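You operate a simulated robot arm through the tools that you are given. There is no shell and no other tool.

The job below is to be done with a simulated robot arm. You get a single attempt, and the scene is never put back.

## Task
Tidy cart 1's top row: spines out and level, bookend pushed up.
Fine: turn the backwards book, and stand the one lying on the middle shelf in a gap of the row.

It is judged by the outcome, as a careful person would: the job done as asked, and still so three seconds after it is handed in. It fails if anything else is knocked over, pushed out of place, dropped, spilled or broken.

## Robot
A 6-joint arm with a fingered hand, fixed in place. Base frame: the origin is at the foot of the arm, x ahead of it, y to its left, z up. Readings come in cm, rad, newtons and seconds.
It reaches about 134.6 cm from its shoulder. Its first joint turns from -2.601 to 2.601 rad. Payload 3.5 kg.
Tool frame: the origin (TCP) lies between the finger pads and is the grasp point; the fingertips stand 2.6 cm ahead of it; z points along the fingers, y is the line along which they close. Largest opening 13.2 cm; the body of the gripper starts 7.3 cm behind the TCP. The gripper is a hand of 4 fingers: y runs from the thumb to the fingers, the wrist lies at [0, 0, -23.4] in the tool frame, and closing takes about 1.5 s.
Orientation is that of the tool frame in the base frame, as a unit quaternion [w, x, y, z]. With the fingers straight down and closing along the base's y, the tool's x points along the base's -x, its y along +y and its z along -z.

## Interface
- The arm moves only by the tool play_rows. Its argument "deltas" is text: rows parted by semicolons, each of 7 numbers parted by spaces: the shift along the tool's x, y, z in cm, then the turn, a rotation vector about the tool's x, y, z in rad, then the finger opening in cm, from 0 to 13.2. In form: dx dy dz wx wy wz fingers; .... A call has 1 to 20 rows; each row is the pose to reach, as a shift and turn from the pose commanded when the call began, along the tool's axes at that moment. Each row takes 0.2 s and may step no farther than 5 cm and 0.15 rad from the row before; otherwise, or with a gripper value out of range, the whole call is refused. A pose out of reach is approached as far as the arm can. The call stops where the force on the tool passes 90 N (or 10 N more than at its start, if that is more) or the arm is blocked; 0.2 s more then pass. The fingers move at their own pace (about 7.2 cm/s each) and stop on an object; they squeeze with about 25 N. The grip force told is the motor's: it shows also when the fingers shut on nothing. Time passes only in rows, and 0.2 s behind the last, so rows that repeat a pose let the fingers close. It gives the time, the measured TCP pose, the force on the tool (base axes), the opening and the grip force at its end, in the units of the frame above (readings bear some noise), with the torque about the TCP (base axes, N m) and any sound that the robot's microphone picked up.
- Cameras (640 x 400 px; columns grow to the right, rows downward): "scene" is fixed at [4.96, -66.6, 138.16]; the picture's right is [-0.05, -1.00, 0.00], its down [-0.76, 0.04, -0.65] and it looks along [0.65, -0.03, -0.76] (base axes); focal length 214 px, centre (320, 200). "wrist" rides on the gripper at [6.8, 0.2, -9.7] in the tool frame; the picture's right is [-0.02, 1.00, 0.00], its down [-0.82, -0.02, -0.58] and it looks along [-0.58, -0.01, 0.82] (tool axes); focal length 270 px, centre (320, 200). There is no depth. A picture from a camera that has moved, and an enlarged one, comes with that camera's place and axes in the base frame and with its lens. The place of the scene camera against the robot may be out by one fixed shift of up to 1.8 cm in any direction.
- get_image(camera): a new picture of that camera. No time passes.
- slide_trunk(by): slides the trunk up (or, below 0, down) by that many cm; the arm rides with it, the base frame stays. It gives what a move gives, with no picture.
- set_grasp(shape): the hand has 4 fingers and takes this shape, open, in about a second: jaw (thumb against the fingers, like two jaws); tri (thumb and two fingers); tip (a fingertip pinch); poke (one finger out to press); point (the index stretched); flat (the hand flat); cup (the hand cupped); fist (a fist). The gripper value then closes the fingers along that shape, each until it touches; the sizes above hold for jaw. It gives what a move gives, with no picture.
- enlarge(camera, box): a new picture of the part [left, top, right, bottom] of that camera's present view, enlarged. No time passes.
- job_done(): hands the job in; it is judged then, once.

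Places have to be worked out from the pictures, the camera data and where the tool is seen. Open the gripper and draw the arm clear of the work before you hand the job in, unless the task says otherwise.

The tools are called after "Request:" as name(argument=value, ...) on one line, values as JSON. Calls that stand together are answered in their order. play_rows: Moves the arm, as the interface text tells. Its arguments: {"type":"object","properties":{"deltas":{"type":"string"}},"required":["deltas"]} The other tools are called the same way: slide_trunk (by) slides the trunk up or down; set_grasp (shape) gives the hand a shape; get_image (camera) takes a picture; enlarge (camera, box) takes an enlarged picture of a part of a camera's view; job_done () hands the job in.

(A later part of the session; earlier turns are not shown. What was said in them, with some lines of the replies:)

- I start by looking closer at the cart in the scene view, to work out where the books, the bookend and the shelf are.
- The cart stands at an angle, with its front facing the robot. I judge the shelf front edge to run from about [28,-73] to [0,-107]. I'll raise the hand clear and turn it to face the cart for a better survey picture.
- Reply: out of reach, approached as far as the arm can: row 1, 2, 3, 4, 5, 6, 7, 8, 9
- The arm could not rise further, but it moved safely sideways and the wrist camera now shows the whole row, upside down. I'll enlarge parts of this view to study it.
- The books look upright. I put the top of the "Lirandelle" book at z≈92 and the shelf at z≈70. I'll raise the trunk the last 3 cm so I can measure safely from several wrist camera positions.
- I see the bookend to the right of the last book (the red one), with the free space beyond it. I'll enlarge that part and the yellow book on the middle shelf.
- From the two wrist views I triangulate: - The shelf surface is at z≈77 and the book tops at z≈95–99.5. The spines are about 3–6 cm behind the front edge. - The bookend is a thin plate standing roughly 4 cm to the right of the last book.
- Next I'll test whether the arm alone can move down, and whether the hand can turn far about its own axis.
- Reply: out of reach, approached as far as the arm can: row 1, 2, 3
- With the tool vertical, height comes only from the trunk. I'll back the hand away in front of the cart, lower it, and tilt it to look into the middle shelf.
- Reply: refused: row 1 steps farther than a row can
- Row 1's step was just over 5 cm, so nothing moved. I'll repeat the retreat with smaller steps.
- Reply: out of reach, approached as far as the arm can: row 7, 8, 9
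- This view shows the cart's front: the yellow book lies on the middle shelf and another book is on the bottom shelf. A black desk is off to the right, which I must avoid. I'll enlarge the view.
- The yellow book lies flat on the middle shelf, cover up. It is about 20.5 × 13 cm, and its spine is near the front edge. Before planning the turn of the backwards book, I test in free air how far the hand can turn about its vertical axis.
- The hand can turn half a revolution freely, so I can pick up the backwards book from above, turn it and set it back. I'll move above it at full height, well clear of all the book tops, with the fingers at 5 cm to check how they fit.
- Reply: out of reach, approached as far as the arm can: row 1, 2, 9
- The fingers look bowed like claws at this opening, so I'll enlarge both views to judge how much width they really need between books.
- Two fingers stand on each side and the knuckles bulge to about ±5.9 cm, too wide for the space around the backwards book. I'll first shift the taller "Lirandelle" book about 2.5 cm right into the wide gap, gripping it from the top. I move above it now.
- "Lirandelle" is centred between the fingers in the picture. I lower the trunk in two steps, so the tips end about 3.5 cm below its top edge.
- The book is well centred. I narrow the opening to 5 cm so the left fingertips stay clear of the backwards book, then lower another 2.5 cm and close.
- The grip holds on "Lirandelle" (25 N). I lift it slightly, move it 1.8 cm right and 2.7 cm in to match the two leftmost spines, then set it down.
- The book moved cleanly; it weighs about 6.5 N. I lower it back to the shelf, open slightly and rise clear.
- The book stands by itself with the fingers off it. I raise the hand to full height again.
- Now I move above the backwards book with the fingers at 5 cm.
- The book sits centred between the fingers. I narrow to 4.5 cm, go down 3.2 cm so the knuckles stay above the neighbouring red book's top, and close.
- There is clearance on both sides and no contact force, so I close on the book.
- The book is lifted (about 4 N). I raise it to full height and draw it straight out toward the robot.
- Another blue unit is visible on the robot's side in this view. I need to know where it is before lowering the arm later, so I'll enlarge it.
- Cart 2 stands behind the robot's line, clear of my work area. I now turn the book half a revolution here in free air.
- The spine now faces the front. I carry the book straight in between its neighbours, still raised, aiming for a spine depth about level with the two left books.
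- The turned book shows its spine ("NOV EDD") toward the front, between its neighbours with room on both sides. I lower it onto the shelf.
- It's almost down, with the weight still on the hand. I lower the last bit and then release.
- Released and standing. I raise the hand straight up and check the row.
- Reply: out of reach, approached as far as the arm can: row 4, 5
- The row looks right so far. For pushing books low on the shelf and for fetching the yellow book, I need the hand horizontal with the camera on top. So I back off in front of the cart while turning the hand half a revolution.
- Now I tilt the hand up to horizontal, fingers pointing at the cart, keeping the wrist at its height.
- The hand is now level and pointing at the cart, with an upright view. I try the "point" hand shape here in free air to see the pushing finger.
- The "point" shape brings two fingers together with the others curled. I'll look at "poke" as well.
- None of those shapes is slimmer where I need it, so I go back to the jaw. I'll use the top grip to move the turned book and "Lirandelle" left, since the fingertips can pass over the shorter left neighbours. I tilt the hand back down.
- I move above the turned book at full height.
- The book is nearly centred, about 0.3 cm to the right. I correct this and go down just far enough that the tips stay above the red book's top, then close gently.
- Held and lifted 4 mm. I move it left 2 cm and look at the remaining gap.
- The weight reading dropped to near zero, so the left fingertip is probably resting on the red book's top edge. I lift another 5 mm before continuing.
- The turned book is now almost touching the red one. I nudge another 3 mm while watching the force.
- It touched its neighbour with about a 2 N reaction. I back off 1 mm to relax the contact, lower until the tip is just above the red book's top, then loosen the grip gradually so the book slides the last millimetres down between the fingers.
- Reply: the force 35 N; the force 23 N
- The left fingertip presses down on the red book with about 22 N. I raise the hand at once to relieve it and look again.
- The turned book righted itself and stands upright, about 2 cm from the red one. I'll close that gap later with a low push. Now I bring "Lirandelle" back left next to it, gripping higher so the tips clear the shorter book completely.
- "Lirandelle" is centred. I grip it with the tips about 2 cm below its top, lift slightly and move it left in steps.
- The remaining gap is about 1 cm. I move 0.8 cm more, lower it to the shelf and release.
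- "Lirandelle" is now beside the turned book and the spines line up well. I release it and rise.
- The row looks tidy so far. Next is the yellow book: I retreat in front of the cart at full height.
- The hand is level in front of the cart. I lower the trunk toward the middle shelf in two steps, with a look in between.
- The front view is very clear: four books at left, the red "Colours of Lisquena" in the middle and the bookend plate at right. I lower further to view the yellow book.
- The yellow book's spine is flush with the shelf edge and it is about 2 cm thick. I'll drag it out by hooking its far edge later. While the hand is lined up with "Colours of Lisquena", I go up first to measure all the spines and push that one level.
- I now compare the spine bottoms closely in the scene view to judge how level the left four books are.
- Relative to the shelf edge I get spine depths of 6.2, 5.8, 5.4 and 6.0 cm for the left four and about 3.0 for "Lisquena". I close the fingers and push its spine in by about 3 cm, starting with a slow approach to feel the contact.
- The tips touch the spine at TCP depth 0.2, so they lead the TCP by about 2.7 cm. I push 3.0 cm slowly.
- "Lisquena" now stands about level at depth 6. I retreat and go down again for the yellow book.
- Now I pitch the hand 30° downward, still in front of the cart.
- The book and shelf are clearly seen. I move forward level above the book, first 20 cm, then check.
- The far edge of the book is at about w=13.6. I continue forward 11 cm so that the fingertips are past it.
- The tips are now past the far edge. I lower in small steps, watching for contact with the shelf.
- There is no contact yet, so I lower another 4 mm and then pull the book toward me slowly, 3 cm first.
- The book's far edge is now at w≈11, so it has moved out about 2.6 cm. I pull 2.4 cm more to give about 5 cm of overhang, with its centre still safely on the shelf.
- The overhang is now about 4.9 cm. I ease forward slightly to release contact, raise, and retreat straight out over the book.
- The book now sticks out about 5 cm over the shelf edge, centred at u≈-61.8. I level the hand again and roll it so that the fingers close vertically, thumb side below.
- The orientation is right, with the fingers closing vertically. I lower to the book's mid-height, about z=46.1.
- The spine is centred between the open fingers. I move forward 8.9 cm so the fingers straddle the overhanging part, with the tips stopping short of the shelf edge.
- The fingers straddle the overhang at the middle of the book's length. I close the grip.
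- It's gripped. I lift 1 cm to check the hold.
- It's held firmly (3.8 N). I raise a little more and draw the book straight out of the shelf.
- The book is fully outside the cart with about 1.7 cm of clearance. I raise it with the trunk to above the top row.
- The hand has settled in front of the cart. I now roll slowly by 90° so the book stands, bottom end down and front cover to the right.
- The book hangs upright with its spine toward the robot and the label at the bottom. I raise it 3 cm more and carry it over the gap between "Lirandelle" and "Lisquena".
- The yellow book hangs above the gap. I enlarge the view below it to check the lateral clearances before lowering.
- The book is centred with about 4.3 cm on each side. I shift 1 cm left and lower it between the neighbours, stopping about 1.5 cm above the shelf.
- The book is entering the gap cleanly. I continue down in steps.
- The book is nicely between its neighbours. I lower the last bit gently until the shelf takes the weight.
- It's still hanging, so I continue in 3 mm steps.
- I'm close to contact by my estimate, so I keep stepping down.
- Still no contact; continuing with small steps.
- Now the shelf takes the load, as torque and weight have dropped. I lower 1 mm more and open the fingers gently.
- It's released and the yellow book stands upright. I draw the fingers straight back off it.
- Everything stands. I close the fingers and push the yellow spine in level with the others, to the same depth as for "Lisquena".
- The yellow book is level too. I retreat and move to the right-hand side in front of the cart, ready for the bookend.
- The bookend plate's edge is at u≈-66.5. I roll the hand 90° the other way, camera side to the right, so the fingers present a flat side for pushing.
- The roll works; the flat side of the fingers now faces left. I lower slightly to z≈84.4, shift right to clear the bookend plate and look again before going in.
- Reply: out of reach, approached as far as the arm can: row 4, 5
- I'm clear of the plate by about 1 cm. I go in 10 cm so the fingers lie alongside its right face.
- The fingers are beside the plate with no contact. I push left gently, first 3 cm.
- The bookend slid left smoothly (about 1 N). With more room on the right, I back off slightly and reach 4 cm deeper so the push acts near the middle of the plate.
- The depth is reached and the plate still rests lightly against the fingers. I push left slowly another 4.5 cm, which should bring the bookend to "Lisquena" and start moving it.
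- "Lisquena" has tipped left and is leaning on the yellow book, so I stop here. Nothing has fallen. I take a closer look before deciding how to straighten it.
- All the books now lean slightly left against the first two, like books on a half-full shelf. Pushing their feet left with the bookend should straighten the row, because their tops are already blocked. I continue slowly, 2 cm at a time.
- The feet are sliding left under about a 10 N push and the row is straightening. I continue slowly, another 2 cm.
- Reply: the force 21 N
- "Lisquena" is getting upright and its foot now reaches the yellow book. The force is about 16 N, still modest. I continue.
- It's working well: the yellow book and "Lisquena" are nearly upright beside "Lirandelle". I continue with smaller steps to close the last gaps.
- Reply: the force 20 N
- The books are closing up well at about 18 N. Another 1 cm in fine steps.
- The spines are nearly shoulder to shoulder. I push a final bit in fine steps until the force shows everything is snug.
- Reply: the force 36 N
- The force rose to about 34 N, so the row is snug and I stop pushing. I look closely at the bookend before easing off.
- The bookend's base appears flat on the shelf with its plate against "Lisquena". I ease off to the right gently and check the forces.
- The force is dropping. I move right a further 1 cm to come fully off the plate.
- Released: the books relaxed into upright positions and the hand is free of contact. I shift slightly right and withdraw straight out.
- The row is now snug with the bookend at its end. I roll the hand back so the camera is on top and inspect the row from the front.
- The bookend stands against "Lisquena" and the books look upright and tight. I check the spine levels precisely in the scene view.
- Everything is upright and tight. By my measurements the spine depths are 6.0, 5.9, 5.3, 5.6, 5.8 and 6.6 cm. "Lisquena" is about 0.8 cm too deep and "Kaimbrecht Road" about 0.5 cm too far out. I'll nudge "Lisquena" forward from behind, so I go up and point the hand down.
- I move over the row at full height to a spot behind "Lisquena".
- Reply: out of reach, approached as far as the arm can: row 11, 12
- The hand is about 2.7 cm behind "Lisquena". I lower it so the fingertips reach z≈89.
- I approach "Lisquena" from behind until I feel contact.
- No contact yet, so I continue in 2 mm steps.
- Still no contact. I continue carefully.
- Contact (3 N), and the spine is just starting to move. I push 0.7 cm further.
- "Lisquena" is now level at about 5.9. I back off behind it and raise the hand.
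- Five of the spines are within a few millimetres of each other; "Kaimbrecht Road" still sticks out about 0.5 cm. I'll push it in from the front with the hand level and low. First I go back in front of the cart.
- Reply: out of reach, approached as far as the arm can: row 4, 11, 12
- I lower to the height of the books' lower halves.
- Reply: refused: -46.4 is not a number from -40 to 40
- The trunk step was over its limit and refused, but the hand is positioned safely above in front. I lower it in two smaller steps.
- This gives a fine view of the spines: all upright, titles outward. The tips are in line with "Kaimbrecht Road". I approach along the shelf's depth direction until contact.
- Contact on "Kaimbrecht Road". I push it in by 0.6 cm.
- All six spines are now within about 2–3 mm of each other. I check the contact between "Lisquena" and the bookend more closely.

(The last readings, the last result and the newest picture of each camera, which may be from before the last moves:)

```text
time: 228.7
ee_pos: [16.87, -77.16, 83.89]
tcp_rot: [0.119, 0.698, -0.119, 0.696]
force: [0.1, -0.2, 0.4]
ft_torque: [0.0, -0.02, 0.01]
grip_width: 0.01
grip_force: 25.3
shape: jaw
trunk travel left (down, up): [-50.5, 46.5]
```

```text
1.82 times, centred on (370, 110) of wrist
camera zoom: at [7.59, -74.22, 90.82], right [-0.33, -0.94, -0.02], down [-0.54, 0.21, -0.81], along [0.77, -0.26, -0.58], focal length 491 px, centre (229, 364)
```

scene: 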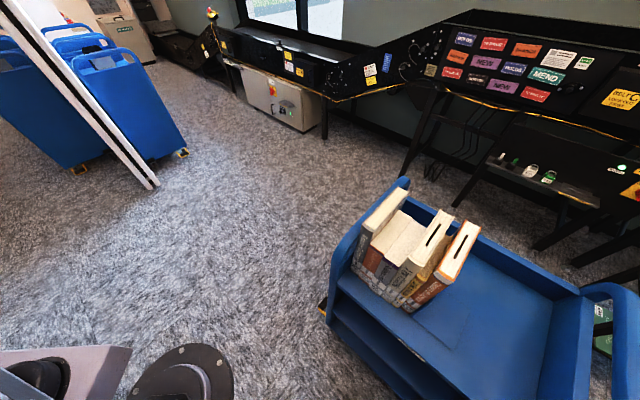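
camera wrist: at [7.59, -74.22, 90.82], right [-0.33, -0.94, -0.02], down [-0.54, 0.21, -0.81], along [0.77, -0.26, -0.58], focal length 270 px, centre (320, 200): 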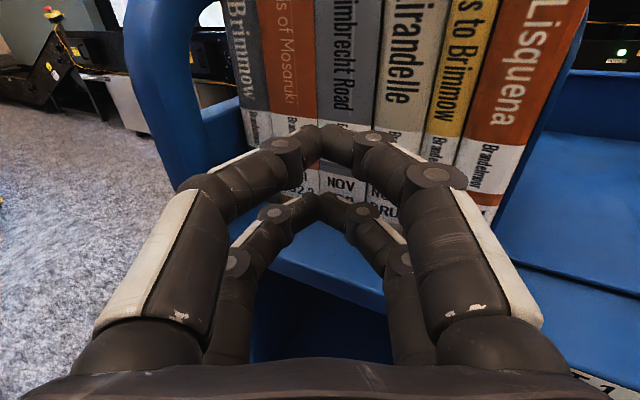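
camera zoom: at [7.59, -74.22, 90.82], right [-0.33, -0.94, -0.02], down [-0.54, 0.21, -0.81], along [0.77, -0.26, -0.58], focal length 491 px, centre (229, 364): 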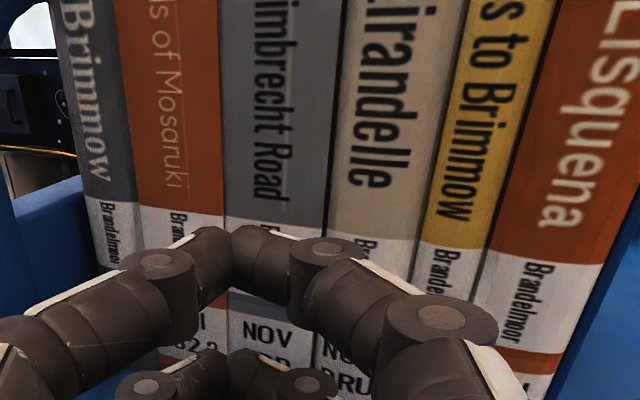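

The spines stand tight and level. I move the camera to the right to look straight along the bookend plate and check for any gap.

Request:
play_rows(deltas="0 1.2 -1.2 -0.05 0 0 0; 0 2.6 -2.7 -0.12 0 0 0; 0 4.0 -4.2 -0.19 0 0 0; 0 5.4 -5.7 -0.26 0 0 0; 0 6.9 -7.2 -0.33 0 0 0; 0 8.3 -8.7 -0.39 0 0 0; 0 9.35 -9.93 -0.436 0 0 0; 0 9.35 -9.93 -0.436 0 0 0")

Request:
slide_trunk(by=6)

Request:
get_image(camera="wrist")

Request:
enlarge(camera="wrist", box=[150, 20, 390, 220])

```text
time: 230.5
ee_pos: [4.16, -82.86, 84.0]
tcp_rot: [0.268, 0.654, -0.266, 0.656]
force: [-0.1, 0.2, 0.6]
ft_torque: [0.0, 0.01, 0.0]
grip_width: 0.0
grip_force: 24.8
shape: jaw
trunk travel left (down, up): [-50.5, 46.5]
```

```text
time: 231.5
ee_pos: [4.2, -82.9, 90.04]
tcp_rot: [0.267, 0.654, -0.266, 0.656]
force: [-0.4, -0.5, 0.2]
ft_torque: [0.0, -0.03, -0.01]
grip_width: 0.0
grip_force: 25.3
shape: jaw
trunk travel left (down, up): [-56.5, 40.5]
```

```text
taken
camera wrist: at [-2.84, -76.34, 96.88], right [-0.7, -0.72, -0.02], down [-0.4, 0.42, -0.82], along [0.6, -0.56, -0.58], focal length 270 px, centre (320, 200)
```

wrist: 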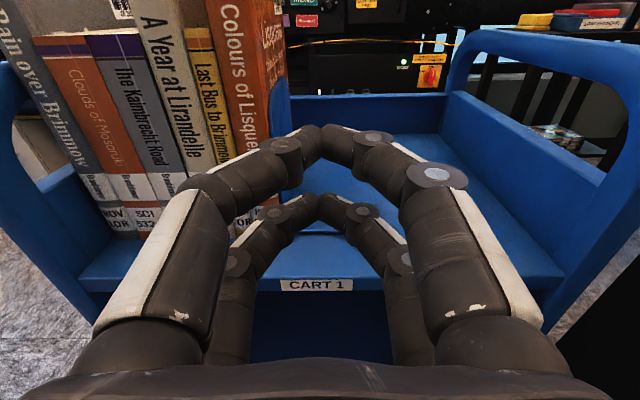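

```text
2.00 times, centred on (270, 120) of wrist
camera zoom: at [-2.84, -76.34, 96.88], right [-0.7, -0.72, -0.02], down [-0.4, 0.42, -0.82], along [0.6, -0.56, -0.58], focal length 541 px, centre (420, 360)
```

zoom: 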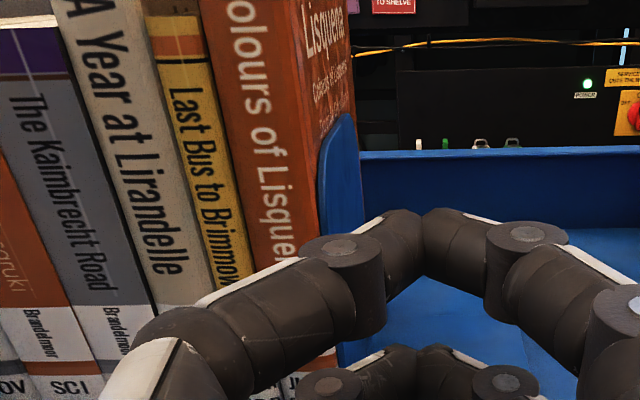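

The plate looks flush against the red book. For a final check from above I raise the hand, point it down and turn the camera to face the row from the front.

Request:
slide_trunk(by=40)

Request:
play_rows(deltas="-3.50 0 -0.263 0 -0.15 0 0; -6.91 0 -1.045 0 -0.3 0 0; -10.18 0 -2.33 0 -0.45 0 0; -13.21 0 -4.09 0 -0.6 0 0; -15.95 0 -6.28 0 -0.75 0 0; -18.33 0 -8.85 0 -0.9 0 0; -20.3 0 -11.76 0 -1.05 0 0; -21.81 0 -14.92 0 -1.2 0 0; -22.83 0 -18.27 0 -1.35 0 0; -23.34 0 -21.74 0 -1.5 0 0; -23.4 0 -23.4 0 -1.5708 0 0; -23.4 0 -23.4 0 -1.5708 0 0")

Request:
play_rows(deltas="1 0 0 0 0 -0.15 2; 2 0 0 0 0 -0.3 4; 3 0 0 0 0 -0.45 6; 4 0 0 0 0 -0.6 8; 5 0 0 0 0 -0.75 10; 6 0 0 0 0 -0.9 13; 7 0 0 0 0 -1.05 13; 8 0 0 0 0 -1.2 13; 9 0 0 0 0 -1.35 13; 10 0 0 0 0 -1.5 13; 11 0 0 0 0 -1.65 13; 12 0 0 0 0 -1.8 13; 13 0 0 0 0 -1.95 13; 14 0 0 0 0 -2.1 13; 15 0 0 0 0 -2.25 13; 16 0 0 0 0 -2.4 13; 17 0 0 0 0 -2.55 13; 18 0 0 0 0 -2.7 13; 19 0 0 0 0 -2.85 13; 20 0 0 0 0 -3.0 13")

Request:
play_rows(deltas="0 0 0 0 0 -0.07 13; 0 0 0 0 0 -0.1416 13; -2 -1 0 0 0 -0.1416 13; -2 -1 0 0 0 -0.1416 13")

Request:
get_image(camera="wrist")

```text
time: 235.4
ee_pos: [4.17, -83.02, 129.97]
tcp_rot: [0.268, 0.653, -0.266, 0.656]
force: [-0.3, 0.9, 0.0]
ft_torque: [0.01, 0.01, -0.01]
grip_width: 0.0
grip_force: 24.6
shape: jaw
trunk travel left (down, up): [-96.5, 0.5]
```

```text
time: 238.0
ee_pos: [-12.56, -66.45, 106.65]
tcp_rot: [0.0, 0.926, -0.377, 0.001]
force: [0.7, -0.7, -0.2]
ft_torque: [0.03, 0.01, 0.0]
grip_width: 0.0
grip_force: 25.1
shape: jaw
trunk travel left (down, up): [-96.5, 0.5]
```

```text
time: 242.2
ee_pos: [1.73, -80.63, 106.56]
tcp_rot: [0.002, 0.44, 0.898, -0.001]
force: [-0.2, 0.4, 0.1]
ft_torque: [0.02, 0.01, 0.0]
grip_width: 13.01
grip_force: 0.1
shape: jaw
trunk travel left (down, up): [-96.5, 0.5]
```

```text
time: 243.2
ee_pos: [2.19, -82.79, 106.64]
tcp_rot: [0.002, 0.378, 0.926, -0.002]
force: [1.2, 1.3, -0.4]
ft_torque: [0.0, -0.03, 0.05]
grip_width: 12.97
grip_force: 0.0
shape: jaw
trunk travel left (down, up): [-96.5, 0.5]
```

```text
taken
camera wrist: at [-2.65, -77.96, 116.3], right [0.72, 0.7, 0.0], down [0.57, -0.58, 0.58], along [0.4, -0.42, -0.81], focal length 270 px, centre (320, 200)
```

wrist: 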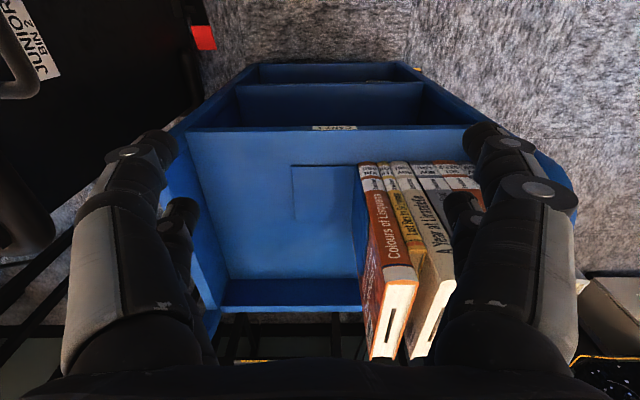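

From above, the row sits tight with the bookend's base beside the last book. I enlarge to check the plate contact and the spine line.

Request:
enlarge(camera="wrist", box=[270, 120, 470, 245])

Request:
enlarge(camera="wrist", box=[270, 220, 470, 370])

```text
3.20 times, centred on (370, 182) of wrist
camera zoom: at [-2.65, -77.96, 116.3], right [0.72, 0.7, 0.0], down [0.57, -0.58, 0.58], along [0.4, -0.42, -0.81], focal length 865 px, centre (160, 256)
```

zoom: 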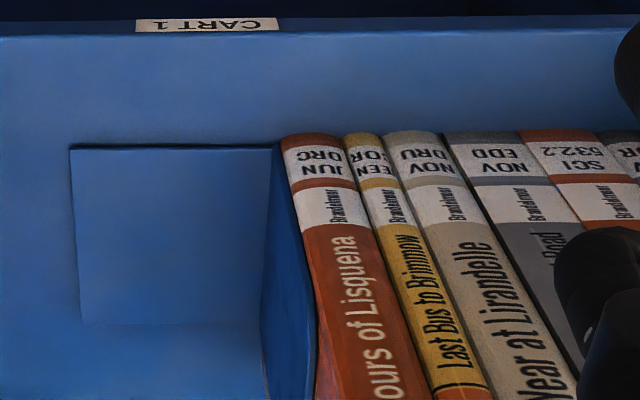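

```text
2.67 times, centred on (370, 295) of wrist
camera zoom: at [-2.65, -77.96, 116.3], right [0.72, 0.7, 0.0], down [0.57, -0.58, 0.58], along [0.4, -0.42, -0.81], focal length 721 px, centre (187, -53)
```

zoom: 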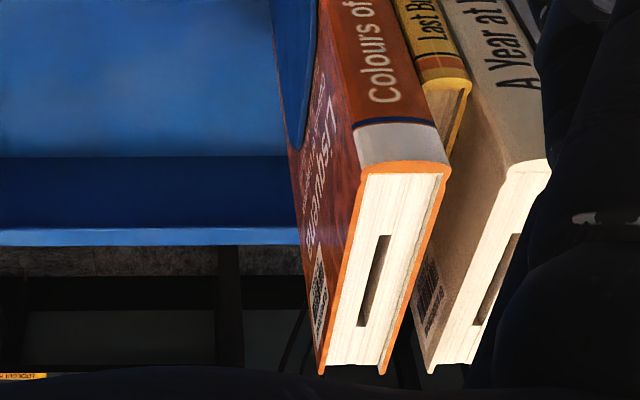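

Spines are out, level and tight. The bookend is flush with the last book and the middle shelf is empty. I draw the open hand well clear of the cart.

Request:
play_rows(deltas="4 -0.5 0 0 0 0 13.2; 8 -1 0 0 0 0 13.2; 12 -1.5 0 0 0 0 13.2; 16 -2 0 0 0 0 13.2; 20 -2.5 0 0 0 0 13.2; 22 -2.5 0 0 0 0 13.2; 22 -2.5 0 0 0 0 13.2")

Request:
get_image(camera="scene")

Request:
enlarge(camera="scene", box=[320, 170, 560, 350])

Request:
get_image(camera="wrist")

```text
time: 244.8
ee_pos: [-15.37, -69.39, 106.62]
tcp_rot: [0.002, 0.377, 0.926, -0.001]
force: [-0.4, -0.3, 0.2]
ft_torque: [-0.03, 0.02, 0.05]
grip_width: 13.19
grip_force: 0.1
shape: jaw
out of reach, approached as far as the arm can: row 5
trunk travel left (down, up): [-96.5, 0.5]
```

```text
taken
```

scene: 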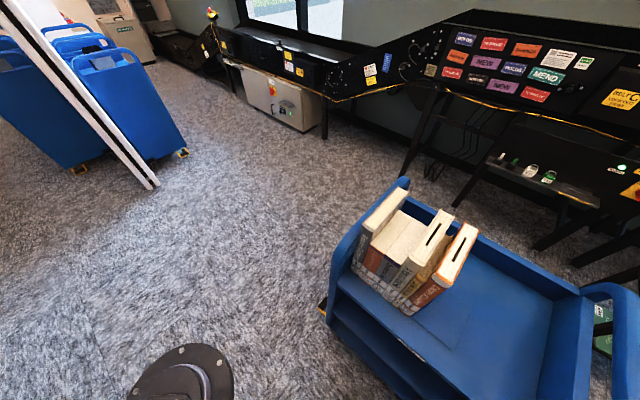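

```text
2.22 times, centred on (440, 260) of scene
camera zoom: at [4.96, -66.6, 138.16], right [-0.05, -1.0, 0.0], down [-0.76, 0.04, -0.65], along [0.65, -0.03, -0.76], focal length 477 px, centre (53, 67)
```

zoom: 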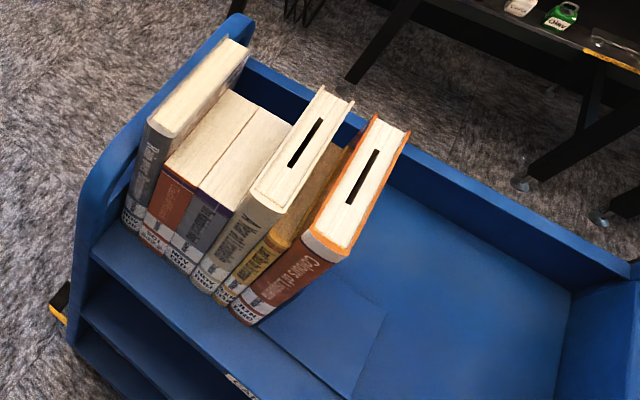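

```text
taken
camera wrist: at [-20.11, -64.54, 116.29], right [0.72, 0.7, 0.0], down [0.57, -0.58, 0.58], along [0.4, -0.42, -0.81], focal length 270 px, centre (320, 200)
```

wrist: 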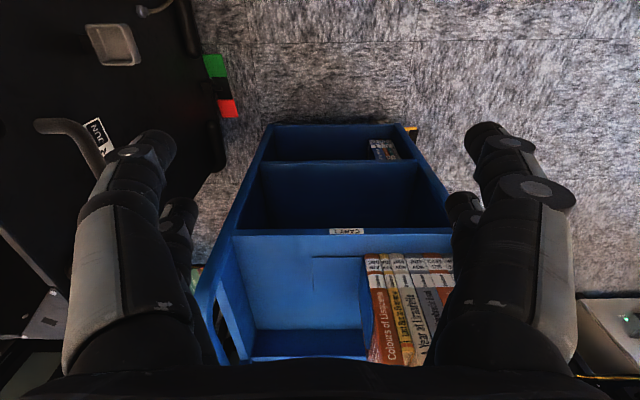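

The arm is clear. One last close look at the finished row from the front.

Request:
enlarge(camera="wrist", box=[290, 220, 470, 370])

Request:
enlarge(camera="scene", box=[345, 200, 475, 325])

```text
2.67 times, centred on (380, 295) of wrist
camera zoom: at [-20.11, -64.54, 116.29], right [0.72, 0.7, 0.0], down [0.57, -0.58, 0.58], along [0.4, -0.42, -0.81], focal length 721 px, centre (160, -53)
```

zoom: 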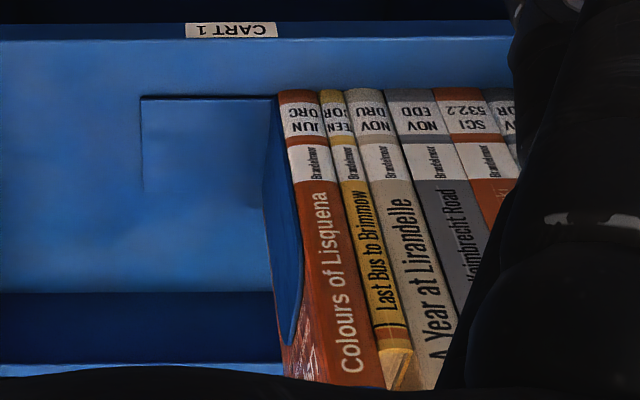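

```text
3.20 times, centred on (410, 262) of scene
camera zoom: at [4.96, -66.6, 138.16], right [-0.05, -1.0, 0.0], down [-0.76, 0.04, -0.65], along [0.65, -0.03, -0.76], focal length 686 px, centre (32, 0)
```

zoom: 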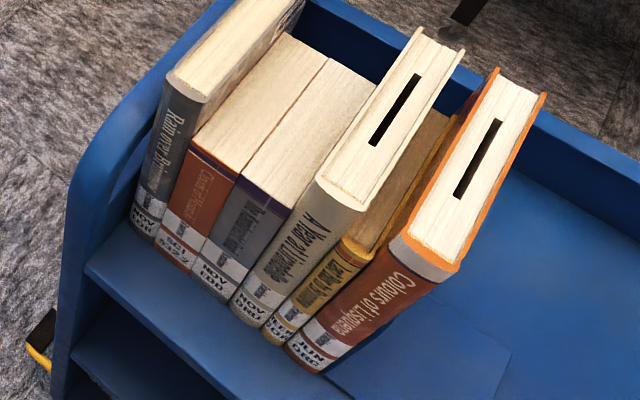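

Cart 1's top row stands upright, spines out and level, with "Kaimbrecht Road" turned, the yellow book in the row and the bookend against the last book. The hand is open and clear, so I hand the job in.

Request:
job_done()

```text
The job is handed in.
```

Cart 1's top row is tidy, and I've handed the job in. All six books stand upright and close together, spines out.

- **Backwards book:** "The Kaimbrecht Road" is turned round, so its spine now faces out.
- **Yellow book:** "Last Bus to Brimmow" is off the middle shelf. It now stands between "A Year at Lirandelle" and "Colours of Lisquena".
- **Spines:** they line up to within about 3 mm by my camera measurements.
- **Bookend:** it is pushed up against "Colours of Lisquena". I could see no gap between them.

Twice it didn't go smoothly. While I was setting down the turned book, a fingertip pressed on top of "Clouds of Mosaruki" with about 20–30 N for a few seconds. When I first pushed the bookend, several books tipped left and leaned on their neighbours. I straightened them by pushing the row closed. Nothing fell over or off the shelf, and I saw no damage in the pictures.

The hand is open and clear of the cart.
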